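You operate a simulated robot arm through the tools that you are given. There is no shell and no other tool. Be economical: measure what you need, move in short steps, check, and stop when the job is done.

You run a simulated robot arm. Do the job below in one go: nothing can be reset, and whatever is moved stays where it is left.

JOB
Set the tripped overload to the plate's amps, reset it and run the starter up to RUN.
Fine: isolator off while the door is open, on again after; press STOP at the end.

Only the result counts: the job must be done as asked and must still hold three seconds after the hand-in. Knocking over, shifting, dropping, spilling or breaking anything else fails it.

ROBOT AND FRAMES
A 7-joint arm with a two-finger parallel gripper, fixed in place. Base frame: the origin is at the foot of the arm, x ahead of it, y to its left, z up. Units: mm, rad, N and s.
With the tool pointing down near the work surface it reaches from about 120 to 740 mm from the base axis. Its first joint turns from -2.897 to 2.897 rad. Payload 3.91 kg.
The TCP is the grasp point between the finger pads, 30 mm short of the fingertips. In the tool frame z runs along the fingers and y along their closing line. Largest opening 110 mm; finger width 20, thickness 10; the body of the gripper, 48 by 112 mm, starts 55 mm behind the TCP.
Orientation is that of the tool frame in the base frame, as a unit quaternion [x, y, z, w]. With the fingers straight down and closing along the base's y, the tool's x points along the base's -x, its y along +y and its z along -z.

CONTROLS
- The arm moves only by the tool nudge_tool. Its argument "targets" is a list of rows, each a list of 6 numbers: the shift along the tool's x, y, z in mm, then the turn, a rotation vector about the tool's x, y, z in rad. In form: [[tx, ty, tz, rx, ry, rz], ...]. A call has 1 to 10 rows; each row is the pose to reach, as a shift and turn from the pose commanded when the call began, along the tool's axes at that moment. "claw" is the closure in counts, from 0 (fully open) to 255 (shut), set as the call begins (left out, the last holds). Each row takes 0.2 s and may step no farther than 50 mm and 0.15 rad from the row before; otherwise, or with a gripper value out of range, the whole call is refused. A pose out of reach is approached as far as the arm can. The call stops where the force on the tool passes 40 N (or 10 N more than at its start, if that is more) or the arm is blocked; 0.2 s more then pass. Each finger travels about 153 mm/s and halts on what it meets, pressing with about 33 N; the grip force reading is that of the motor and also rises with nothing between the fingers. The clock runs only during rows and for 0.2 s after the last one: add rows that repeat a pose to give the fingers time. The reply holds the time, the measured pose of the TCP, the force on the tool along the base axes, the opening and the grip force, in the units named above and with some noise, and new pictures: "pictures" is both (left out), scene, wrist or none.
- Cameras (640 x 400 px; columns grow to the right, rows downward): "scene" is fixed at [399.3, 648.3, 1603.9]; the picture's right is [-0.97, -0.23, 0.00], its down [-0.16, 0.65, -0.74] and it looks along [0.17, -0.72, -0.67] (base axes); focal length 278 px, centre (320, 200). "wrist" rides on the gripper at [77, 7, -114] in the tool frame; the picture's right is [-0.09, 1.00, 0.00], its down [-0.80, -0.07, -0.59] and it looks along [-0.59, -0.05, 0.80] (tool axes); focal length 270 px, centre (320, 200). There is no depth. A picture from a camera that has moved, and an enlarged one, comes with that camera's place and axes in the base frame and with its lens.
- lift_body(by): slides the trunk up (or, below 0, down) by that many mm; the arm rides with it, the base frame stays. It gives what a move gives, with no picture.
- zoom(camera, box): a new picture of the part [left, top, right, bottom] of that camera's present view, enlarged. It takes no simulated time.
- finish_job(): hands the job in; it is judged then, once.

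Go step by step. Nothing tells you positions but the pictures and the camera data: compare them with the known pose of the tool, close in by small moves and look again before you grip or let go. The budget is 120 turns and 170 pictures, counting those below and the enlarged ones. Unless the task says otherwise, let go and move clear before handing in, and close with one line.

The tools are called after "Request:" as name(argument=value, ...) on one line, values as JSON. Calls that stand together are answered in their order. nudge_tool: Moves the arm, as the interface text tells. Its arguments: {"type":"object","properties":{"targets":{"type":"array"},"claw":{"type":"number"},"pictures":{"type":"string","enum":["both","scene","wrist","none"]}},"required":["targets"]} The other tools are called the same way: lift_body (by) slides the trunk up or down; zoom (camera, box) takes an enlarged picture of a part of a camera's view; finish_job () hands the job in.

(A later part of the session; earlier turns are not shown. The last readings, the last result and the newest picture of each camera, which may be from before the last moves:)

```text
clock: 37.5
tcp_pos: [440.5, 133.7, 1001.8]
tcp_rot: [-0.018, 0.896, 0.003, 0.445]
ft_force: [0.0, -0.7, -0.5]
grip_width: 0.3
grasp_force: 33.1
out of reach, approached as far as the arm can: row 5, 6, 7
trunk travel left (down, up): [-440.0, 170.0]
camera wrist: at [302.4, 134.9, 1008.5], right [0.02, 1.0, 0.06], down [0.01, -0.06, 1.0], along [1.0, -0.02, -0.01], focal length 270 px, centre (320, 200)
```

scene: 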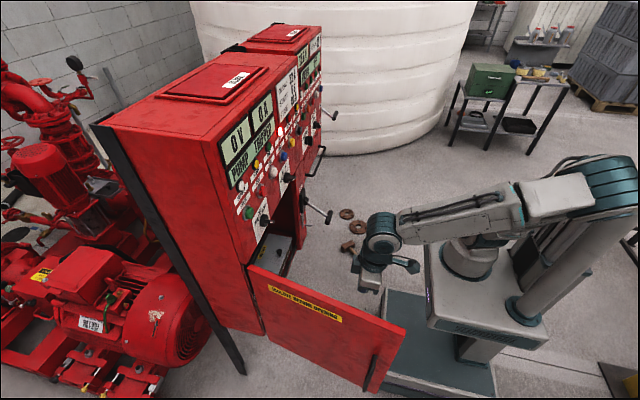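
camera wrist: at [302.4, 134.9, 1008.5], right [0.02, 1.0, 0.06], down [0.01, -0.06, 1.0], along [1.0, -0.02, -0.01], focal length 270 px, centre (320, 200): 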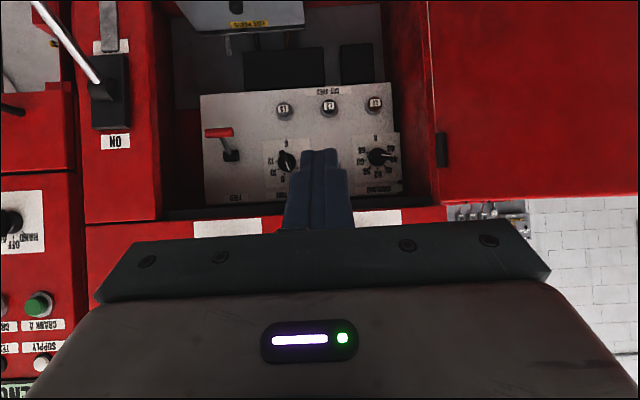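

Inside I see a back plate with an OVERLOAD dial, a timer dial, a red FEED lever and the cut-outs. I lower the trunk for a clear view.

Request:
lift_body(by=-130)

Request:
zoom(camera="wrist", box=[160, 20, 480, 220])

Request:
zoom(camera="wrist", box=[0, 0, 640, 400])

```text
clock: 39.1
tcp_pos: [439.0, 132.7, 871.0]
tcp_rot: [-0.017, 0.896, 0.002, 0.443]
ft_force: [-0.5, 0.3, 1.2]
grip_width: 0.1
grasp_force: 32.7
trunk travel left (down, up): [-310.0, 300.0]
```

```text
2.00 times, centred on (320, 120) of wrist
camera zoom: at [302.2, 134.7, 878.7], right [0.02, 1.0, 0.06], down [0.01, -0.06, 1.0], along [1.0, -0.02, -0.02], focal length 541 px, centre (320, 360)
```

zoom: 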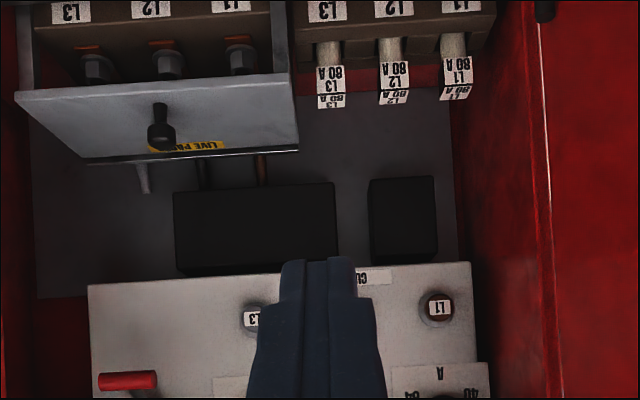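

```text
1.00 times, centred on (320, 200) of wrist
camera zoom: at [302.2, 134.7, 878.7], right [0.02, 1.0, 0.06], down [0.01, -0.06, 1.0], along [1.0, -0.02, -0.02], focal length 270 px, centre (320, 200)
```

zoom: 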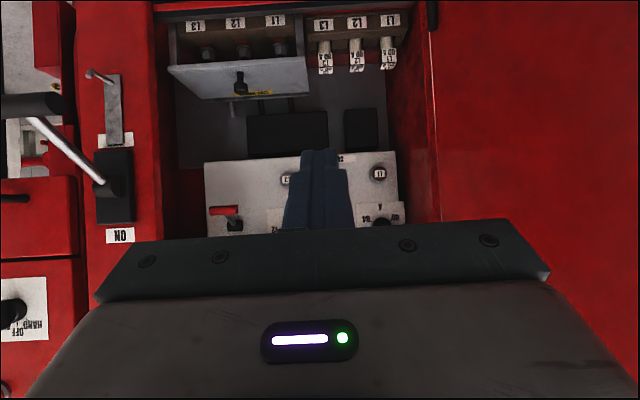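

Request:
lift_body(by=180)

Request:
zoom(camera="wrist", box=[190, 60, 430, 210])

Request:
zoom(camera="wrist", box=[330, 90, 430, 160])

```text
clock: 41.1
tcp_pos: [439.7, 132.0, 1051.5]
tcp_rot: [-0.017, 0.896, 0.002, 0.444]
ft_force: [0.6, 0.3, -0.2]
grip_width: 0.2
grasp_force: 33.1
trunk travel left (down, up): [-490.0, 120.0]
```

```text
2.67 times, centred on (310, 135) of wrist
camera zoom: at [302.2, 134.8, 1058.6], right [0.02, 1.0, 0.06], down [0.01, -0.06, 1.0], along [1.0, -0.02, -0.02], focal length 721 px, centre (347, 373)
```

zoom: 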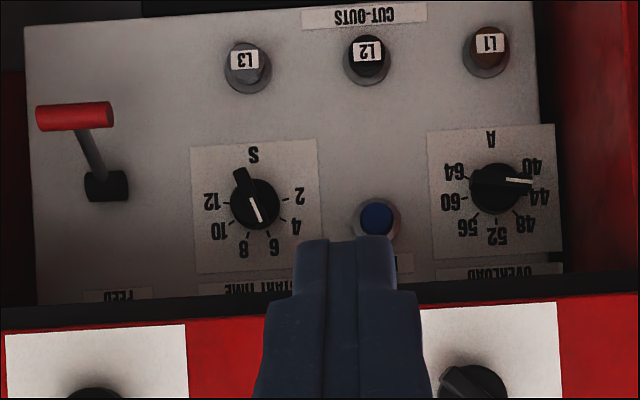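

```text
5.71 times, centred on (380, 125) of wrist
camera zoom: at [302.2, 134.8, 1058.6], right [0.02, 1.0, 0.06], down [0.01, -0.06, 1.0], along [1.0, -0.02, -0.02], focal length 1544 px, centre (-23, 629)
```

zoom: 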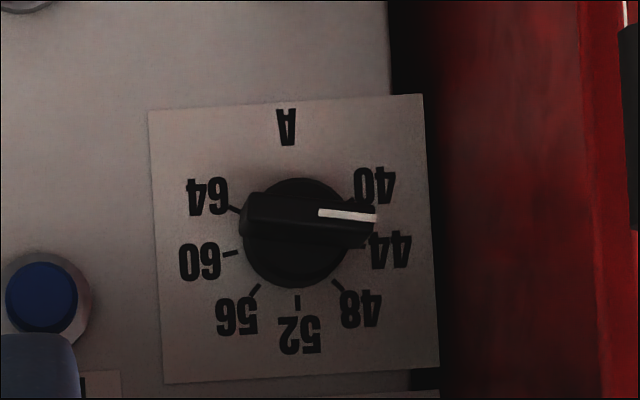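

I read the OVERLOAD dial at about 42 A, and 52 is at 12 o'clock, so it needs about 93° clockwise. Its knob is near (810,238,924) and a blue reset button is near (815,152,941). I lower the trunk and raise the hand relative to the arm so the hand can reach in level.

Request:
lift_body(by=-350)

Request:
nudge_tool(targets=[[-35, 0, -14, 0, 0, 0], [-70, 0, -28, 0, 0, 0], [-105, 0, -43, 0, 0, 0], [-140, 0, -57, 0, 0, 0], [-175, 0, -71, 0, 0, 0], [-211, 0, -85.6, 0, 0, 0]])

```text
clock: 44.5
tcp_pos: [439.8, 132.6, 700.7]
tcp_rot: [-0.017, 0.896, 0.002, 0.444]
ft_force: [0.8, 0.3, 0.4]
grip_width: 0.1
grasp_force: 32.7
trunk travel left (down, up): [-140.0, 470.0]
```

```text
clock: 45.9
tcp_pos: [500.3, 137.9, 923.3]
tcp_rot: [-0.02, 0.896, 0.003, 0.444]
ft_force: [0.6, 1.2, -0.9]
grip_width: 0.1
grasp_force: 33.1
trunk travel left (down, up): [-140.0, 470.0]
camera wrist: at [361.4, 140.0, 930.0], right [0.02, 1.0, 0.06], down [0.01, -0.06, 1.0], along [1.0, -0.02, -0.01], focal length 270 px, centre (320, 200)
```

scene: 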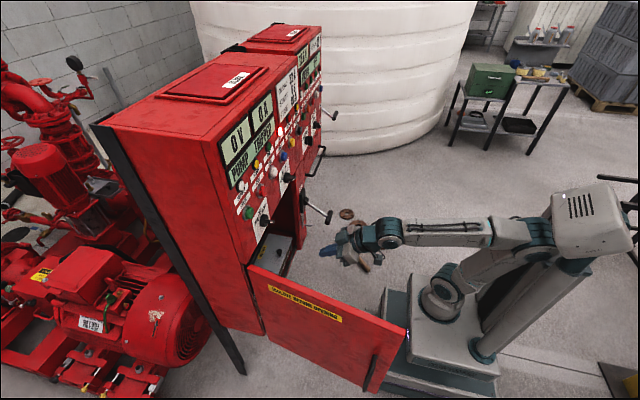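
wrist: 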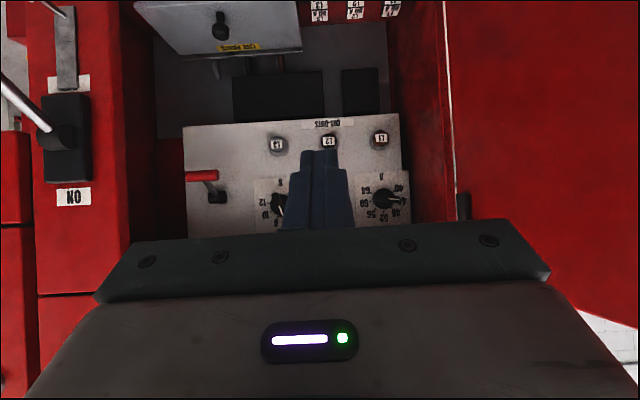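

The posture is good. I level the hand and advance to the mouth, then yaw +20° to clear the left wall.

Request:
nudge_tool(targets=[[-15, 5, 19, 0, -0.13, 0], [-30, 10, 38, 0, -0.26, 0], [-45, 15, 57, 0, -0.39, 0], [-60, 20, 76, 0, -0.52, 0], [-73, 25, 95, 0, -0.651, 0], [-73, 25, 95, 0, -0.651, 0]], pictures="none")

Request:
nudge_tool(targets=[[0, 0, 0, -0.12, 0, 0], [0, 0, 0, -0.24, 0, 0], [0, 0, 0, -0.35, 0, 0]], pictures="wrist")

```text
clock: 47.3
tcp_pos: [617.1, 165.5, 923.8]
tcp_rot: [-0.016, 0.707, 0.008, 0.707]
ft_force: [-0.1, -0.8, 0.4]
grip_width: 0.0
grasp_force: 33.2
trunk travel left (down, up): [-140.0, 470.0]
```

```text
clock: 48.1
tcp_pos: [616.8, 164.7, 922.3]
tcp_rot: [-0.139, 0.695, 0.132, 0.694]
ft_force: [1.0, -0.1, 0.3]
grip_width: 0.0
grasp_force: 32.6
trunk travel left (down, up): [-140.0, 470.0]
camera wrist: at [510.2, 127.9, 844.6], right [-0.38, 0.92, 0.08], down [-0.52, -0.28, 0.8], along [0.76, 0.26, 0.59], focal length 270 px, centre (320, 200)
```

wrist: 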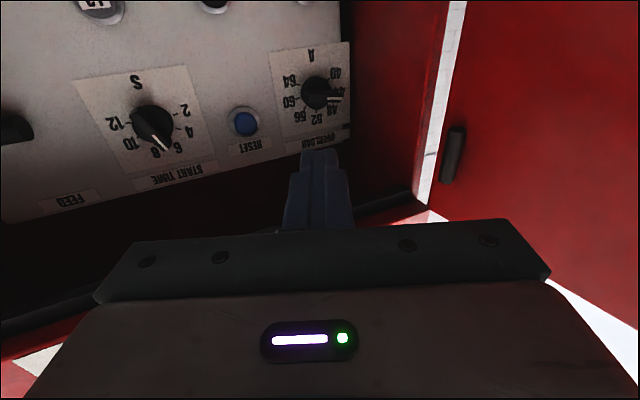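

Request:
zoom(camera="wrist", box=[60, 20, 380, 220])

Request:
nudge_tool(targets=[[0, 0, 0, 0, 0, -0.15], [0, 0, 0, 0, 0, -0.3], [0, 0, 0, 0, 0, -0.45], [0, 0, 0, 0, 0, -0.6], [0, 0, 0, 0, 0, -0.75], [0, 0, 0, 0, 0, -0.9], [0, 0, 0, 0, 0, -1.05], [0, 0, 0, 0, 0, -1.2], [0, 0, 0, 0, 0, -1.35], [0, 0, 0, 0, 0, -1.5]], claw=160)

```text
2.00 times, centred on (220, 120) of wrist
camera zoom: at [510.2, 127.9, 844.6], right [-0.38, 0.92, 0.08], down [-0.52, -0.28, 0.8], along [0.76, 0.26, 0.59], focal length 541 px, centre (520, 360)
```

zoom: 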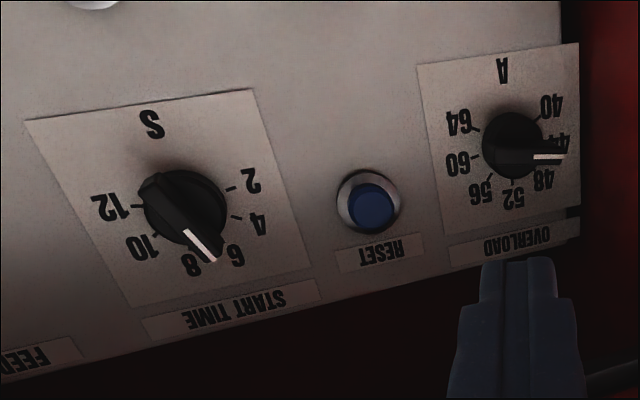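

```text
clock: 50.3
tcp_pos: [617.8, 167.3, 919.9]
tcp_rot: [-0.576, 0.412, -0.378, 0.597]
ft_force: [0.2, -0.2, -1.0]
grip_width: 41.3
grasp_force: 0.2
trunk travel left (down, up): [-140.0, 470.0]
camera wrist: at [541.2, 52.8, 909.2], right [-0.06, 0.13, -0.99], down [-0.85, 0.52, 0.12], along [0.53, 0.85, 0.08], focal length 270 px, centre (320, 200)
```

scene: 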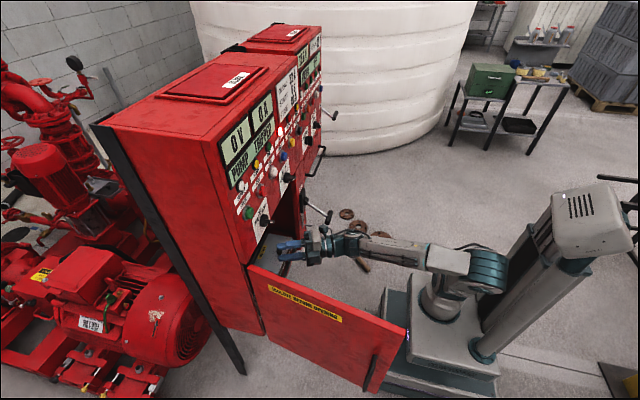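
wrist: 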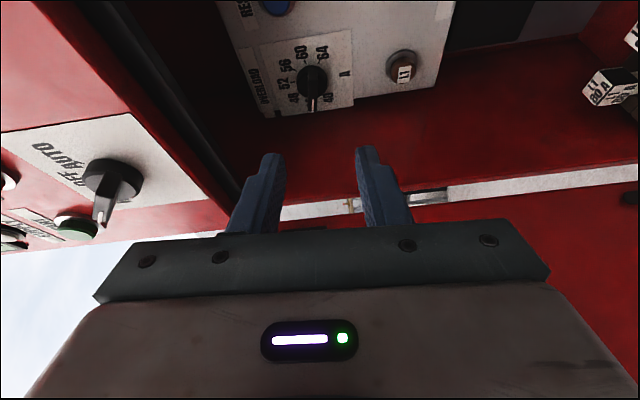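

Knob centre triangulates to about (805,239,927). The hand is rolled to grip the wing from above and below, and I advance most of the way.

Request:
nudge_tool(targets=[[1, -4, 35, 0, 0, -0.04], [2, -7.6, 70, 0, 0, -0.07], [3, -7.6, 105, 0, 0, -0.07], [4.4, -7.6, 135, 0, 0, -0.07]], pictures="wrist")

```text
clock: 51.3
tcp_pos: [745.1, 211.0, 928.8]
tcp_rot: [0.59, -0.392, 0.397, -0.583]
ft_force: [0.1, -0.2, 0.7]
grip_width: 41.0
grasp_force: 0.1
trunk travel left (down, up): [-140.0, 470.0]
camera wrist: at [668.6, 96.8, 920.7], right [-0.03, 0.07, -1.0], down [-0.85, 0.52, 0.07], along [0.52, 0.85, 0.04], focal length 270 px, centre (320, 200)
```

wrist: 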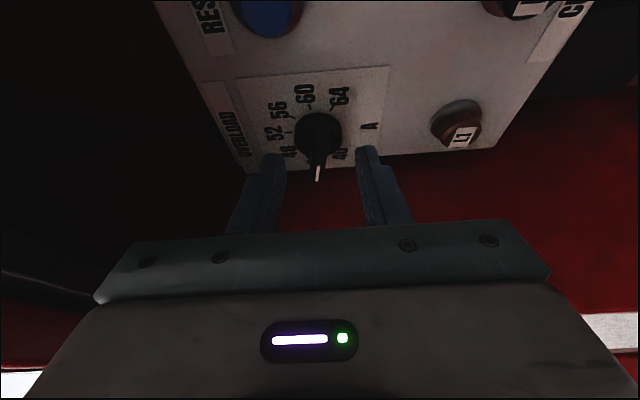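

Aligned. I go in the last 40 mm.

Request:
nudge_tool(targets=[[-1, 0, 15, 0, 0, 0], [-3, 0, 30, 0, 0, 0], [-3, 0, 40, 0, 0, 0], [-3, 0, 40, 0, 0, 0]], pictures="wrist")

```text
clock: 52.3
tcp_pos: [781.6, 229.6, 926.5]
tcp_rot: [0.589, -0.394, 0.398, -0.583]
ft_force: [0.4, -0.4, -0.3]
grip_width: 41.3
grasp_force: 0.0
trunk travel left (down, up): [-140.0, 470.0]
camera wrist: at [704.7, 115.9, 921.0], right [-0.03, 0.07, -1.0], down [-0.85, 0.52, 0.07], along [0.52, 0.85, 0.04], focal length 270 px, centre (320, 200)
```

wrist: 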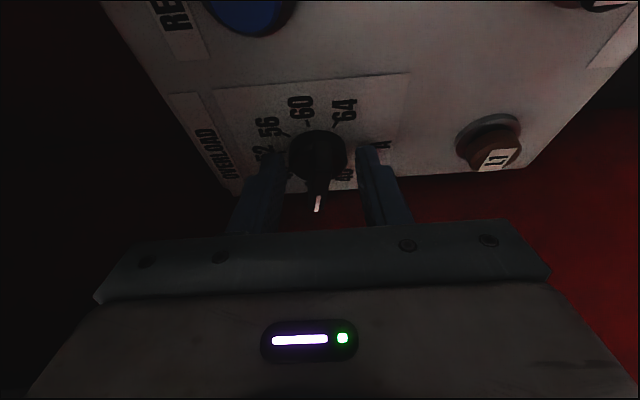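

Request:
zoom(camera="wrist", box=[230, 100, 410, 220])

```text
3.33 times, centred on (320, 160) of wrist
camera zoom: at [704.7, 115.9, 921.0], right [-0.03, 0.07, -1.0], down [-0.85, 0.52, 0.07], along [0.52, 0.85, 0.04], focal length 901 px, centre (320, 333)
```

zoom: 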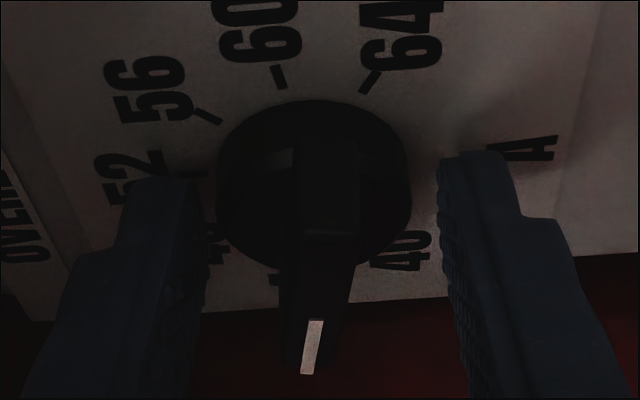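

Request:
nudge_tool(targets=[[0, 0, 0, 0, 0, 0], [0, 0, 0, 0, 0, 0]], claw=255, pictures="wrist")

```text
clock: 52.9
tcp_pos: [781.3, 229.3, 928.7]
tcp_rot: [0.588, -0.393, 0.398, -0.585]
ft_force: [6.9, 2.5, 7.5]
grip_width: 32.9
grasp_force: 44.5
trunk travel left (down, up): [-140.0, 470.0]
camera wrist: at [704.6, 115.8, 921.8], right [-0.03, 0.07, -1.0], down [-0.85, 0.52, 0.06], along [0.52, 0.85, 0.04], focal length 270 px, centre (320, 200)
```

wrist: 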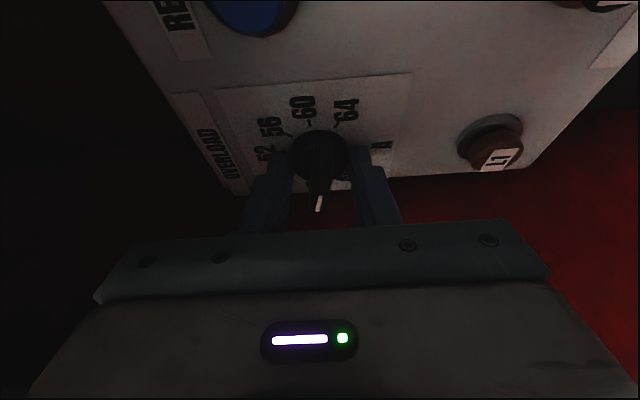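

It closed on the round base (33 mm), which is too deep. I open, back off 14 mm and close on the wing.

Request:
nudge_tool(targets=[[0, 0, 0, 0, 0, 0], [0, 0, -7, 0, 0, 0], [0, 0, -14, 0, 0, 0]], claw=160, pictures="none")

Request:
nudge_tool(targets=[[0, 0, 0, 0, 0, 0], [0, 0, 0, 0, 0, 0], [0, 0, 0, 0, 0, 0]], claw=255, pictures="wrist")

```text
clock: 53.7
tcp_pos: [768.3, 224.5, 927.4]
tcp_rot: [0.589, -0.393, 0.398, -0.583]
ft_force: [0.2, 0.0, -0.2]
grip_width: 40.9
grasp_force: 0.1
trunk travel left (down, up): [-140.0, 470.0]
```

```text
clock: 54.5
tcp_pos: [768.5, 223.8, 927.4]
tcp_rot: [0.589, -0.392, 0.398, -0.584]
ft_force: [3.4, 1.7, 6.6]
grip_width: 9.8
grasp_force: 45.0
trunk travel left (down, up): [-140.0, 470.0]
camera wrist: at [691.5, 110.1, 921.8], right [-0.03, 0.07, -1.0], down [-0.85, 0.52, 0.06], along [0.52, 0.85, 0.04], focal length 270 px, centre (320, 200)
```

wrist: 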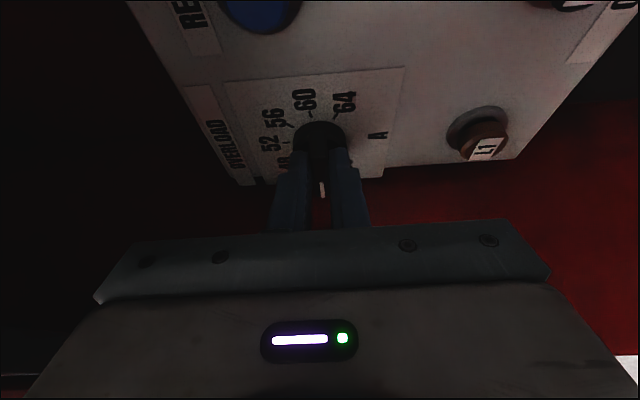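

The wing is gripped (10 mm). I turn clockwise about the knob axis, first about 1.35 rad, then check.

Request:
nudge_tool(targets=[[0, 0.4, 0, 0, 0, 0.135], [-0.1, 0.7, 0, 0, 0, 0.27], [-0.2, 1.0, 0, 0, 0, 0.405], [-0.4, 1.4, 0, 0, 0, 0.54], [-0.6, 1.7, 0, 0, 0, 0.675], [-0.8, 1.9, 0, 0, 0, 0.81], [-1.1, 2.1, 0, 0, 0, 0.945], [-1.4, 2.3, 0, 0, 0, 1.08], [-1.7, 2.5, 0, 0, 0, 1.215], [-2.1, 2.6, 0, 0, 0, 1.35]], pictures="wrist")

```text
clock: 56.7
tcp_pos: [766.9, 227.9, 926.0]
tcp_rot: [-0.214, 0.676, 0.055, 0.703]
ft_force: [-11.3, 1.9, -6.7]
grip_width: 14.3
grasp_force: 44.8
trunk travel left (down, up): [-140.0, 470.0]
camera wrist: at [664.9, 174.1, 848.4], right [-0.37, 0.92, -0.14], down [-0.59, -0.12, 0.8], along [0.72, 0.38, 0.59], focal length 270 px, centre (320, 200)
```

wrist: 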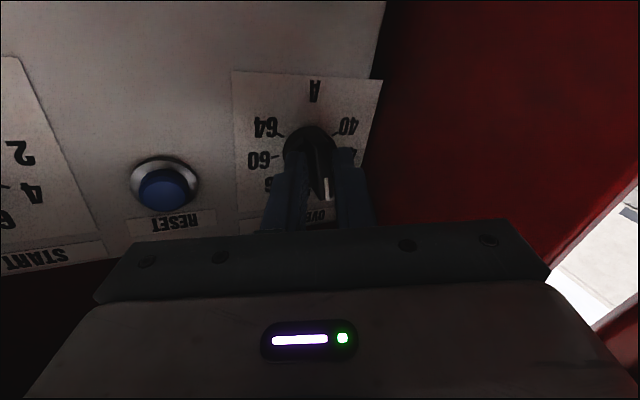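

Request:
zoom(camera="wrist", box=[220, 60, 400, 240])

```text
2.22 times, centred on (310, 150) of wrist
camera zoom: at [664.9, 174.1, 848.4], right [-0.37, 0.92, -0.14], down [-0.59, -0.12, 0.8], along [0.72, 0.38, 0.59], focal length 601 px, centre (342, 311)
```

zoom: 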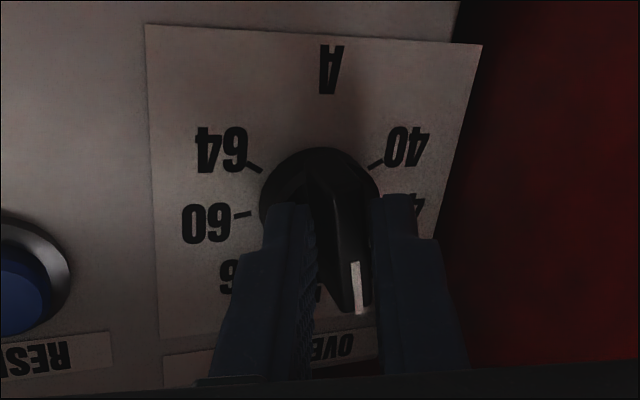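

Request:
nudge_tool(targets=[[-0.3, 0, 0, 0, 0, 0.11], [-0.5, 0, 0, 0, 0, 0.23], [-0.5, 0, 0, 0, 0, 0.23]], pictures="none")

Request:
zoom(camera="wrist", box=[220, 60, 400, 240])

```text
clock: 57.5
tcp_pos: [766.1, 227.4, 925.5]
tcp_rot: [-0.136, 0.695, 0.136, 0.692]
ft_force: [-20.0, 2.5, -10.1]
grip_width: 14.1
grasp_force: 44.6
trunk travel left (down, up): [-140.0, 470.0]
```

```text
2.22 times, centred on (310, 150) of wrist
camera zoom: at [657.8, 191.2, 848.7], right [-0.37, 0.92, 0.09], down [-0.52, -0.29, 0.8], along [0.77, 0.25, 0.59], focal length 601 px, centre (342, 311)
```

zoom: 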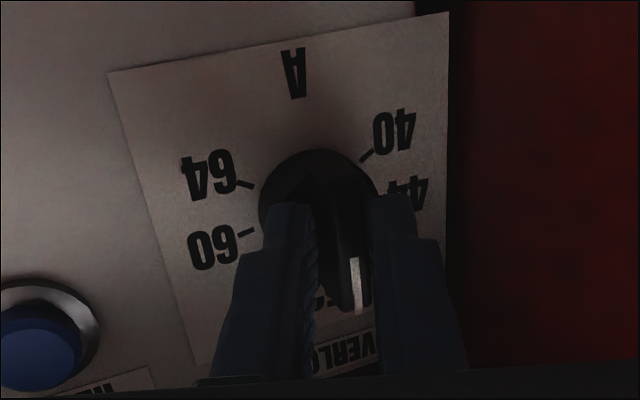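

I release and back off to read the dial.

Request:
nudge_tool(targets=[[0, 0, 0, 0, 0, 0], [0, 0, -20, 0, 0, 0], [0, 0, -60, 0, 0, 0], [0, 0, -100, 0, 0, 0]], claw=160, pictures="none")

Request:
zoom(camera="wrist", box=[220, 20, 400, 200])

```text
clock: 58.5
tcp_pos: [673.1, 186.5, 928.5]
tcp_rot: [-0.135, 0.696, 0.134, 0.693]
ft_force: [1.2, 0.0, -0.2]
grip_width: 40.9
grasp_force: 0.1
trunk travel left (down, up): [-140.0, 470.0]
```

```text
2.22 times, centred on (310, 110) of wrist
camera zoom: at [564.7, 150.7, 850.6], right [-0.37, 0.92, 0.09], down [-0.52, -0.29, 0.8], along [0.77, 0.25, 0.59], focal length 601 px, centre (342, 400)
```

zoom: 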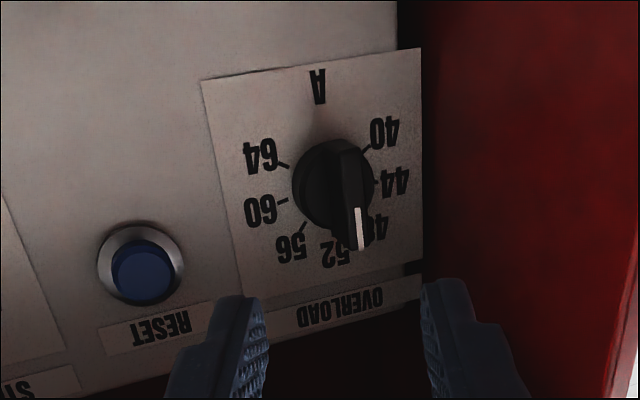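

Request:
zoom(camera="wrist", box=[290, 70, 350, 145])

```text
5.33 times, centred on (320, 108) of wrist
camera zoom: at [564.7, 150.7, 850.6], right [-0.37, 0.92, 0.09], down [-0.52, -0.29, 0.8], along [0.77, 0.25, 0.59], focal length 1442 px, centre (320, 693)
```

zoom: 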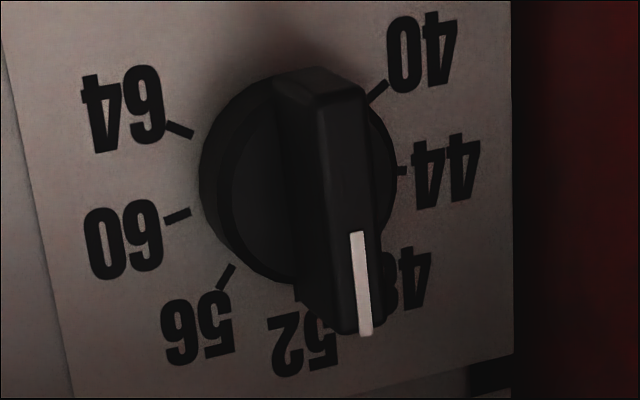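

The dial reads 52 A; the pointer is vertical within about 1°. The inner RESET button face is at about (804,152,942), and I move closed fingers in front of it, pointing straight ahead.

Request:
nudge_tool(targets=[[-4, -14, 11, 0.1, 0, 0], [-7, -28, 22, 0.2, 0, 0], [-10, -42, 33, 0.3, 0, 0], [-14, -55.3, 44.6, 0.38, 0, 0], [-14, -55.3, 44.6, 0.38, 0, 0]], claw=255, pictures="wrist")

```text
clock: 59.7
tcp_pos: [737.3, 154.5, 938.5]
tcp_rot: [-0.002, 0.709, 0.0, 0.706]
ft_force: [-1.1, 0.5, -0.2]
grip_width: 0.1
grasp_force: 33.0
trunk travel left (down, up): [-140.0, 470.0]
camera wrist: at [622.6, 161.5, 861.3], right [0.0, 1.0, 0.09], down [-0.59, -0.07, 0.8], along [0.81, -0.05, 0.59], focal length 270 px, centre (320, 200)
```

wrist: 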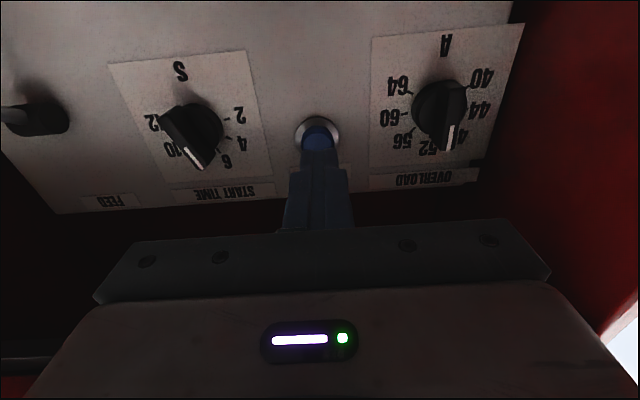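

Request:
nudge_tool(targets=[[-2, -1, 20, 0, 0, 0], [-2, -1, 34, 0, 0, 0], [-2, -1, 40, 0, 0, 0], [-2, -1, 45, 0, 0, 0], [-2, -1, 50, 0, 0, 0]], pictures="wrist")

Request:
zoom(camera="scene", box=[210, 70, 350, 250])

```text
clock: 60.9
tcp_pos: [782.0, 153.9, 941.0]
tcp_rot: [-0.001, 0.71, 0.0, 0.704]
ft_force: [-39.7, -2.0, -5.8]
grip_width: 0.0
grasp_force: 33.7
trunk travel left (down, up): [-140.0, 470.0]
stopped in row 5: the force on the tool passed its limit (the readings are from after the stop); the commanded pose is now the measured one
camera wrist: at [668.4, 159.4, 864.8], right [0.0, 1.0, 0.09], down [-0.59, -0.07, 0.81], along [0.81, -0.05, 0.59], focal length 270 px, centre (320, 200)
```

wrist: 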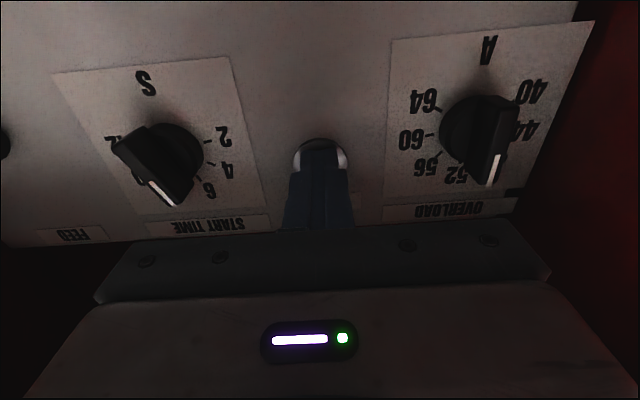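

```text
2.22 times, centred on (280, 160) of scene
camera zoom: at [399.3, 648.3, 1603.9], right [-0.97, -0.23, 0.0], down [-0.16, 0.65, -0.74], along [0.17, -0.72, -0.67], focal length 617 px, centre (409, 289)
```

zoom: 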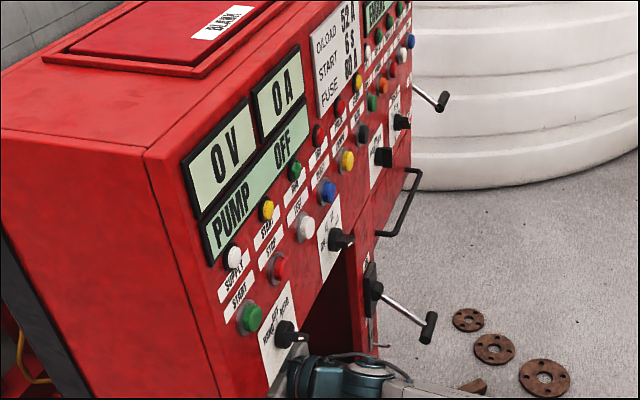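

The display now shows PUMP OFF and the trip lamp is out. I retreat from the cabinet and raise up to go round the door.

Request:
nudge_tool(targets=[[0, 0, -40, 0, 0, 0], [0, 0, -80, 0, 0, 0], [0, 0, -120, 0, 0, 0], [0, 0, -160, 0, 0, 0], [3, -3, -185, 0, 0.13, 0], [6, -6, -210, 0, 0.26, 0], [9, -9, -235, 0, 0.39, 0], [12, -12, -260, 0, 0.52, 0], [16, -16, -282, 0, 0.651, 0]], pictures="none")

Request:
lift_body(by=260)

Request:
zoom(camera="scene", box=[160, 60, 640, 400])

```text
clock: 62.9
tcp_pos: [504.0, 134.8, 923.7]
tcp_rot: [-0.001, 0.898, -0.001, 0.439]
ft_force: [-0.2, 0.0, -0.3]
grip_width: 0.0
grasp_force: 32.8
trunk travel left (down, up): [-140.0, 470.0]
```

```text
clock: 65.6
tcp_pos: [505.0, 134.8, 1184.8]
tcp_rot: [0.0, 0.898, -0.001, 0.44]
ft_force: [0.1, 0.1, 0.0]
grip_width: 0.0
grasp_force: 32.8
trunk travel left (down, up): [-400.0, 210.0]
```

```text
1.18 times, centred on (400, 230) of scene
camera zoom: at [399.3, 648.3, 1603.9], right [-0.97, -0.23, 0.0], down [-0.16, 0.65, -0.74], along [0.17, -0.72, -0.67], focal length 327 px, centre (226, 165)
```

zoom: 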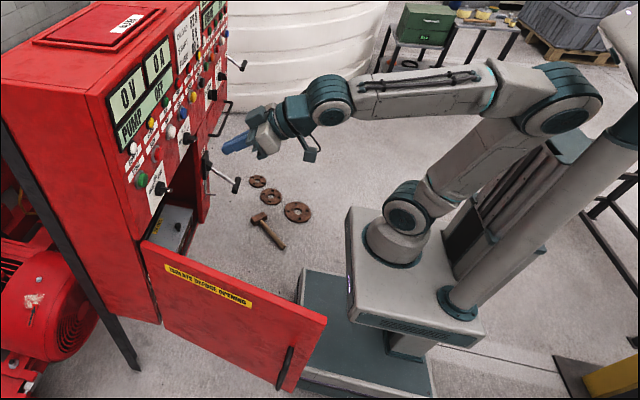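

The door is at about 99°, with its corner near (280,372). I go over the top to its outer side with the tool pointing down.

Request:
nudge_tool(targets=[[15.5, 41, -8, 0, 0.12, 0], [31, 82, -15.5, 0, 0.24, 0], [46.5, 123, -23, 0, 0.36, 0], [62, 165, -31, 0, 0.48, 0], [77.5, 206, -39, 0, 0.6, 0], [93, 247, -46.5, 0, 0.72, 0], [108, 288, -54, 0, 0.84, 0], [123.7, 330, -62, 0, 0.91, 0], [123.7, 330, -62, 0, 0.91, 0]])

```text
clock: 67.6
tcp_pos: [377.9, 466.8, 1126.9]
tcp_rot: [0.001, 1.0, -0.002, 0.0]
ft_force: [-0.9, 0.9, -0.4]
grip_width: 0.0
grasp_force: 32.8
trunk travel left (down, up): [-400.0, 210.0]
camera wrist: at [300.8, 473.7, 1241.0], right [0.09, 1.0, 0.0], down [0.8, -0.07, 0.6], along [0.59, -0.05, -0.8], focal length 270 px, centre (320, 200)
```

scene: 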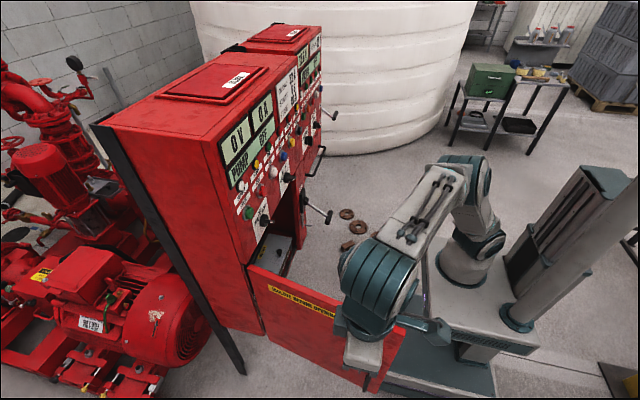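
wrist: 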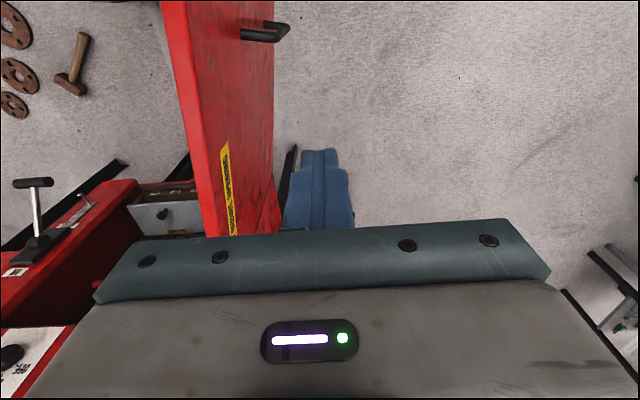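

Request:
nudge_tool(targets=[[0, 0, 40, 0, 0, 0], [0, 0, 80, 0, 0, 0], [0, 0, 120, 0, 0, 0], [0, 0, 150, 0, 0, 0], [-2, -35, 150, 0, 0, 0], [-4, -70, 150, 0, 0, 0], [-4, -90, 150, 0, 0, 0], [-1, -108, 150, 0, 0, 0], [2, -124, 150, 0, 0, 0], [3, -140, 150, 0, 0, 0]])

```text
clock: 69.8
tcp_pos: [375.7, 323.5, 974.5]
tcp_rot: [0.0, 1.0, -0.001, 0.002]
ft_force: [-0.4, -0.5, 0.3]
grip_width: 0.0
grasp_force: 33.0
trunk travel left (down, up): [-400.0, 210.0]
camera wrist: at [299.1, 330.1, 1088.3], right [0.09, 1.0, 0.0], down [0.8, -0.07, 0.6], along [0.59, -0.05, -0.8], focal length 270 px, centre (320, 200)
```

scene: 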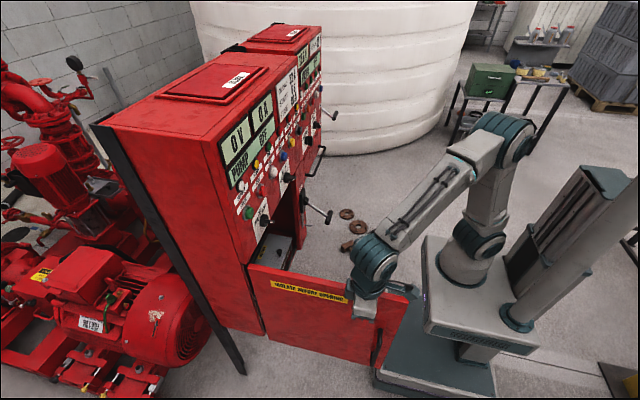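
wrist: 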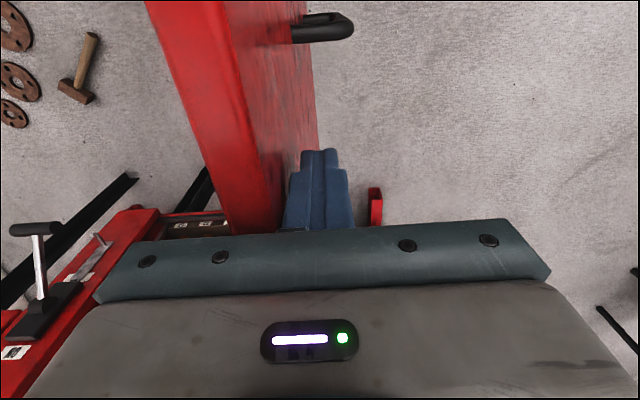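

The door is swinging shut. I continue along its arc.

Request:
nudge_tool(targets=[[0, -22, 0, 0, 0, 0], [0, -45, 0, 0, 0, 0], [-4, -71, 0, 0, 0, 0], [-10, -97, 0, 0, 0, 0], [-19, -122, 0, 0, 0, 0], [-29, -146, 0, 0, 0, 0], [-42, -169, 0, 0, 0, 0], [-56, -191, 0, 0, 0, 0], [-73, -211, 0, 0, 0, 0], [-91, -230, 0, 0, 0, 0]])

```text
clock: 72.0
tcp_pos: [469.8, 95.8, 976.7]
tcp_rot: [0.0, 1.0, -0.001, 0.001]
ft_force: [0.1, 0.7, -0.4]
grip_width: 0.2
grasp_force: 33.6
trunk travel left (down, up): [-400.0, 210.0]
camera wrist: at [393.4, 102.7, 1090.0], right [0.09, 1.0, 0.0], down [0.8, -0.07, 0.6], along [0.59, -0.05, -0.8], focal length 270 px, centre (320, 200)
```

scene: 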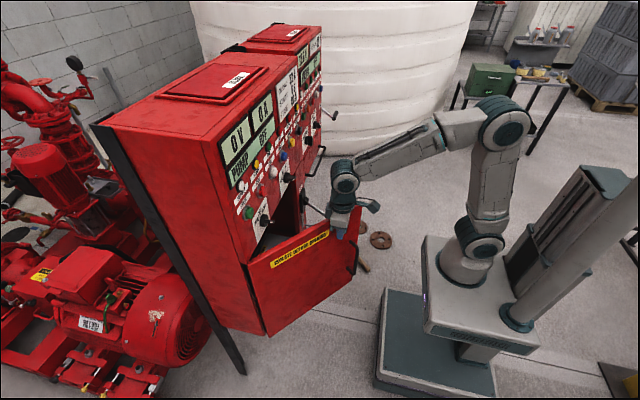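
wrist: 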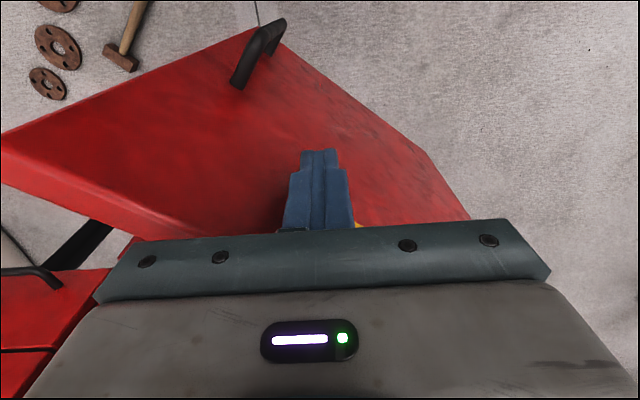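

I back off, pitch the fingers forward, and then push it fully shut with the fingertips.

Request:
nudge_tool(targets=[[25, 0, 0, 0, 0, 0], [50, -10, 5, 0, -0.1, 0], [50, -20, 10, 0, -0.23, 0], [50, -30, 15, 0, -0.36, 0], [50, -35, 20, 0, -0.49, 0], [50, -40, 25, 0, -0.62, 0], [50, -45, 30, 0, -0.75, 0], [50, -50, 35, 0, -0.9, 0]])

```text
clock: 73.8
tcp_pos: [459.5, 79.7, 966.0]
tcp_rot: [-0.03, 0.899, 0.013, 0.438]
ft_force: [-0.6, 31.8, 0.8]
grip_width: 0.0
grasp_force: 32.9
out of reach, approached as far as the arm can: row 7, 8
trunk travel left (down, up): [-400.0, 210.0]
camera wrist: at [322.6, 78.6, 975.2], right [-0.01, 1.0, 0.07], down [0.03, -0.07, 1.0], along [1.0, 0.01, -0.03], focal length 270 px, centre (320, 200)
```

scene: 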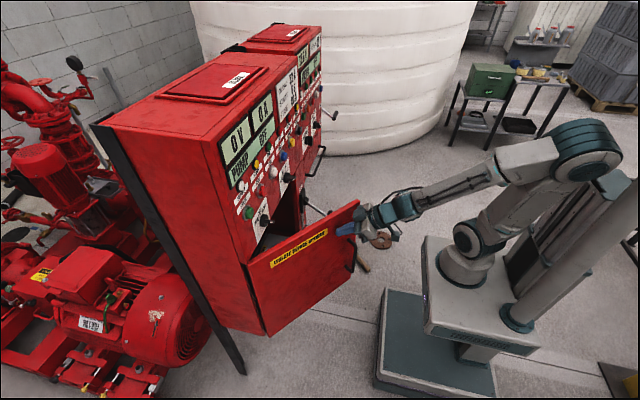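
wrist: 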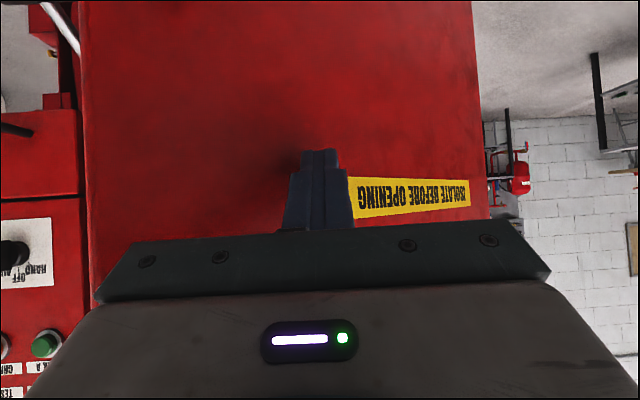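

Request:
nudge_tool(targets=[[-15, 20, 20, 0, 0, 0], [-30, 20, 40, 0, 0, 0], [-46, 15, 60, 0, 0, 0], [-61, 10, 79, 0, 0, 0], [-76, 5, 99, 0, 0, 0], [-92, 0, 119, 0, 0, 0], [-107, -5, 138, 0, 0, 0], [-122, -10, 158, 0, 0, 0]])

```text
clock: 75.5
tcp_pos: [640.7, 48.2, 963.2]
tcp_rot: [-0.002, 0.902, -0.001, 0.432]
ft_force: [-40.4, 3.8, 15.2]
grip_width: 0.0
grasp_force: 32.9
trunk travel left (down, up): [-400.0, 210.0]
stopped in row 8: the force on the tool passed its limit (the readings are from after the stop); the commanded pose is now the measured one
camera wrist: at [503.8, 55.3, 974.6], right [0.05, 1.0, 0.07], down [0.04, -0.07, 1.0], along [1.0, -0.05, -0.04], focal length 270 px, centre (320, 200)
```

scene: 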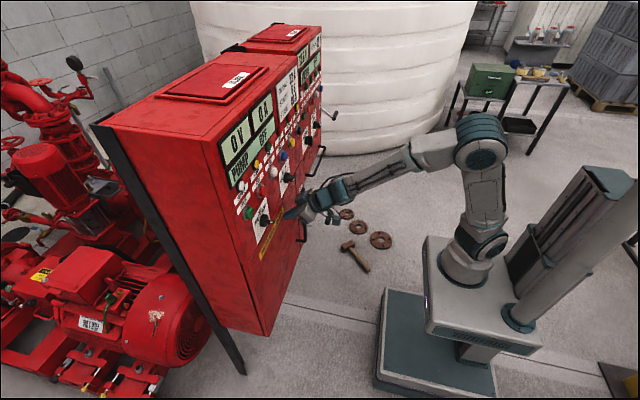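
wrist: 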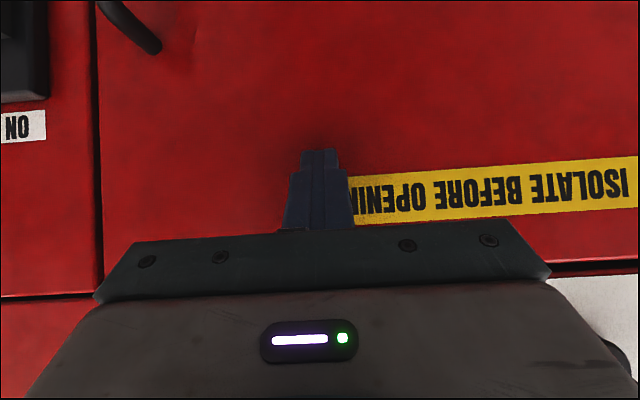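

The door is shut. I back away and go to the isolator side, then drop below its bar to push it up to ON.

Request:
nudge_tool(targets=[[25, 0, -31, 0, 0, 0], [50, 0, -62, 0, 0, 0], [75, -30, -94, 0, 0, 0], [100, -65, -125, 0, 0, 0], [125, -100, -156, 0, 0, 0], [125, -150, -156, 0, 0, 0], [125, -200, -156, 0, 0, 0]], claw=185, pictures="none")

Request:
lift_body(by=-385)

Request:
zoom(camera="wrist", box=[0, 0, 640, 400])

```text
refused: row 3 steps farther than a row can; nothing moved
```

```text
clock: 78.8
tcp_pos: [640.3, 47.1, 587.4]
tcp_rot: [0.002, 0.903, 0.0, 0.43]
ft_force: [-93.7, 2.9, 32.9]
grip_width: 0.3
grasp_force: 33.3
trunk travel left (down, up): [-28.0, 582.0]
stopped: the force on the tool passed its limit (the readings are from after the stop); the commanded pose is now the measured one
```

```text
1.00 times, centred on (320, 200) of wrist
camera zoom: at [504.0, 53.7, 599.5], right [0.06, 1.0, 0.07], down [0.04, -0.07, 1.0], along [1.0, -0.06, -0.05], focal length 270 px, centre (320, 200)
```

zoom: 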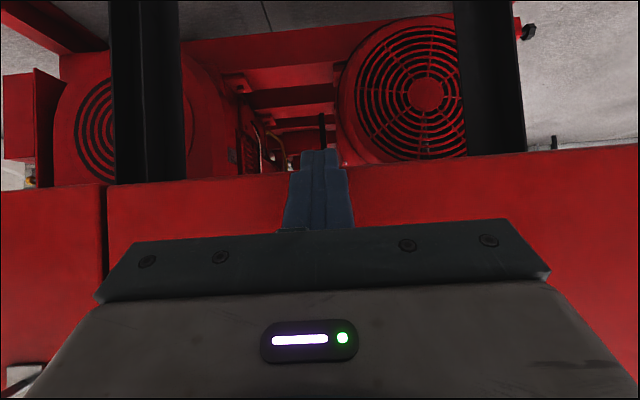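

My mistake: the first move was refused and the trunk slid the fingertips down the door face. I back away now and check that nothing has shifted.

Request:
nudge_tool(targets=[[22, 0, -28, 0, 0, 0], [44, 0, -56, 0, 0, 0], [66, 0, -84, 0, 0, 0], [88, 0, -112, 0, 0, 0], [110, -20, -140, 0, 0, 0], [118, -65, -150, 0, 0, 0], [118, -110, -150, 0, 0, 0], [118, -155, -150, 0, 0, 0], [118, -200, -150, 0, 0, 0]], claw=185)

```text
clock: 80.8
tcp_pos: [463.0, -151.2, 584.6]
tcp_rot: [0.001, 0.905, 0.0, 0.426]
ft_force: [0.3, -0.2, 1.1]
grip_width: 30.2
grasp_force: 0.0
out of reach, approached as far as the arm can: row 6
trunk travel left (down, up): [-28.0, 582.0]
camera wrist: at [325.9, -144.9, 598.4], right [0.06, 1.0, 0.07], down [0.05, -0.07, 1.0], along [1.0, -0.05, -0.06], focal length 270 px, centre (320, 200)
```

scene: 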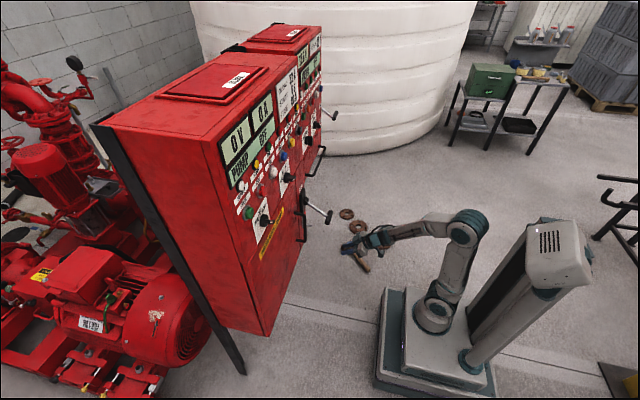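
wrist: 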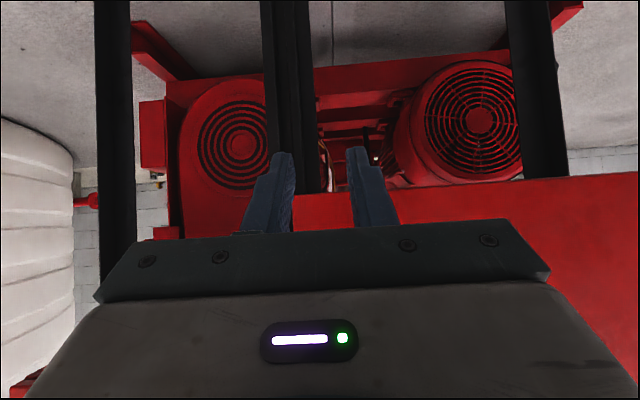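

The cabinet is unmoved and the door still closed. I rise to just below the isolator bar with the fingers about 20° below level.

Request:
nudge_tool(targets=[[-24, -1, -16, 0, -0.09, 0], [-48, -2, -32, 0, -0.18, 0], [-72, -3, -48, 0, -0.27, 0], [-96, -3, -64, 0, -0.34, 0], [-96, -3, -64, 0, -0.34, 0]])

```text
clock: 82.0
tcp_pos: [477.0, -155.2, 698.3]
tcp_rot: [0.0, 0.82, 0.002, 0.573]
ft_force: [0.6, 0.0, 0.3]
grip_width: 30.3
grasp_force: 0.0
trunk travel left (down, up): [-28.0, 582.0]
camera wrist: at [343.4, -148.3, 664.7], right [0.03, 1.0, 0.08], down [-0.28, -0.07, 0.96], along [0.96, -0.05, 0.28], focal length 270 px, centre (320, 200)
```

scene: 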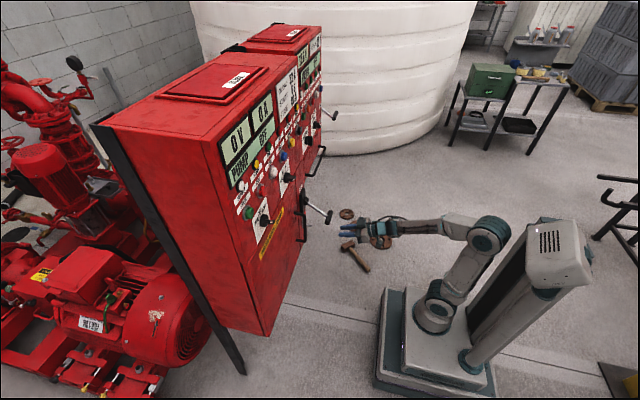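
wrist: 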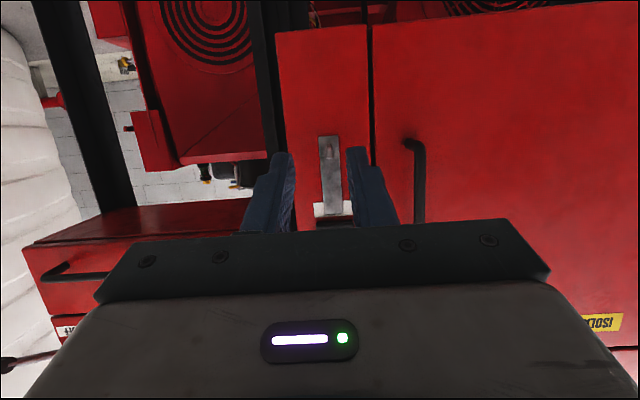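

I slide under the bar and push it up along its arc.

Request:
nudge_tool(targets=[[-15, 0, 26.5, 0, 0, 0], [-31.4, 0, 45, 0, 0, 0], [-53.9, 0, 36.7, 0, 0, 0], [-68, 0, 31.5, 0, 0, 0], [-81.7, 0, 13.7, 0, 0, 0], [-108.3, 0, -6.7, 0, 0, 0], [-139.7, 0, -19.8, 0, 0, 0], [-174.2, 0, -24.4, 0, 0, 0], [-207.6, 0, -20.7, 0, 0, 0]])

```text
clock: 84.0
tcp_pos: [526.0, -155.2, 899.4]
tcp_rot: [0.0, 0.82, 0.001, 0.573]
ft_force: [-0.9, 0.1, -0.8]
grip_width: 30.2
grasp_force: 0.2
trunk travel left (down, up): [-28.0, 582.0]
camera wrist: at [393.2, -148.3, 865.9], right [0.03, 1.0, 0.08], down [-0.28, -0.07, 0.96], along [0.96, -0.05, 0.28], focal length 270 px, centre (320, 200)
```

scene: 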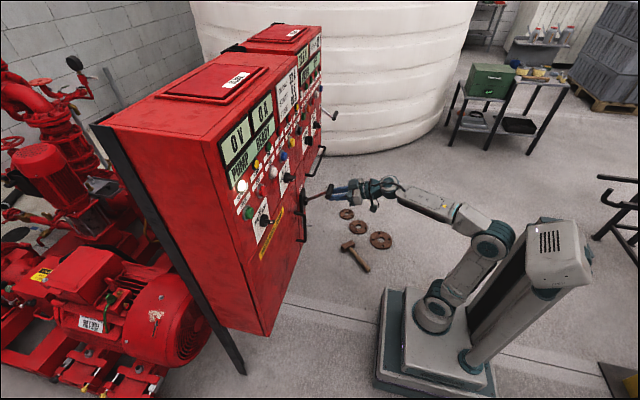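
wrist: 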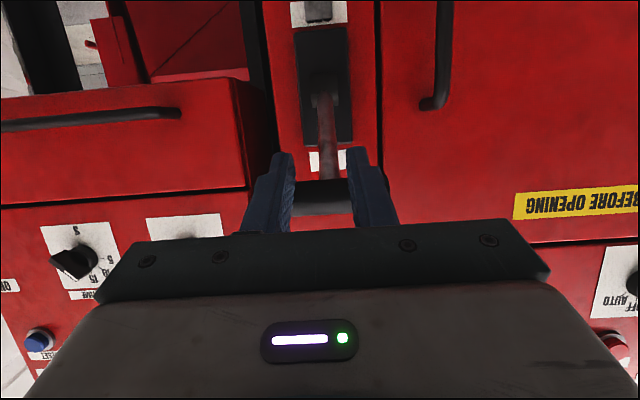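

The supply lamp is lit and the display shows READY. I nudge the bar slightly further to be sure it is on its stop.

Request:
nudge_tool(targets=[[-5, 0, 1, 0, 0, 0], [-10, 0, 3, 0, 0, 0], [-15, 0, 5, 0, 0, 0]], pictures="none")

Request:
zoom(camera="scene", box=[210, 70, 350, 250])

```text
clock: 84.6
tcp_pos: [529.7, -156.9, 897.8]
tcp_rot: [-0.001, 0.825, 0.003, 0.566]
ft_force: [-6.3, 0.3, -8.4]
grip_width: 30.4
grasp_force: 0.1
trunk travel left (down, up): [-28.0, 582.0]
stopped in row 2: the force on the tool passed its limit (the readings are from after the stop); the commanded pose is now the measured one
```

```text
2.22 times, centred on (280, 160) of scene
camera zoom: at [399.3, 648.3, 1603.9], right [-0.97, -0.23, 0.0], down [-0.16, 0.65, -0.74], along [0.17, -0.72, -0.67], focal length 617 px, centre (409, 289)
```

zoom: 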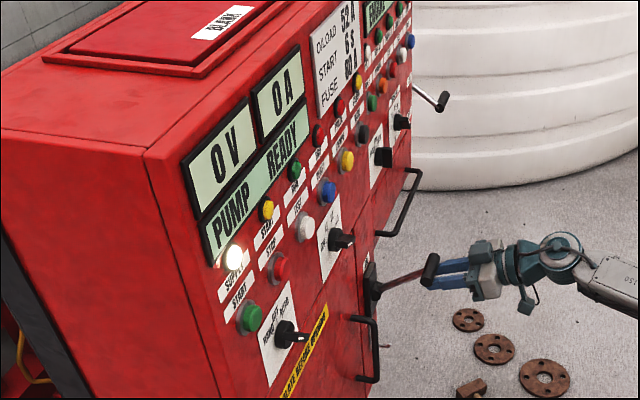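

The isolator is firmly ON and the display shows PUMP READY. I drop off the bar, back away and move over towards the START button, near (658,246,1154).

Request:
nudge_tool(targets=[[12, 0, 4.5, 0, 0, 0], [23.4, 0, 9, 0, 0, 0], [39, 0, -33, 0, 0, 0], [55.5, 0, -75, 0, 0, 0], [55.5, 48, -75, 0, 0, 0], [55.5, 96, -75, 0, 0, 0], [55.5, 144, -75, 0, 0, 0], [55.5, 192, -75, 0, 0, 0], [55.5, 240, -75, 0, 0, 0], [55.5, 288, -75, 0, 0, 0]], claw=185, pictures="scene")

```text
clock: 86.2
tcp_pos: [471.3, -57.7, 818.5]
tcp_rot: [0.036, 0.857, 0.052, 0.512]
ft_force: [0.1, 0.8, -0.1]
grip_width: 30.4
grasp_force: 0.1
trunk travel left (down, up): [-28.0, 582.0]
stopped in row 8: the arm was blocked; the commanded pose is now the measured one
```

scene: 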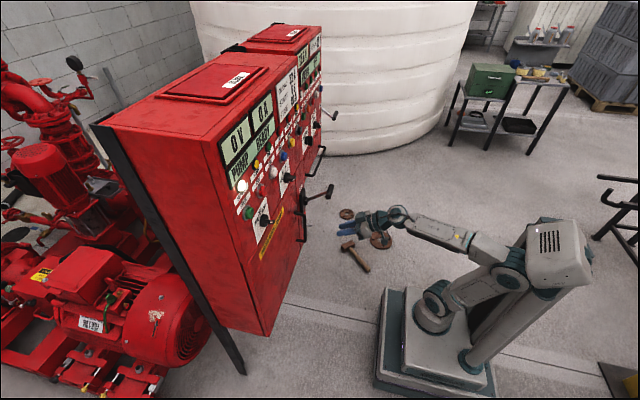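

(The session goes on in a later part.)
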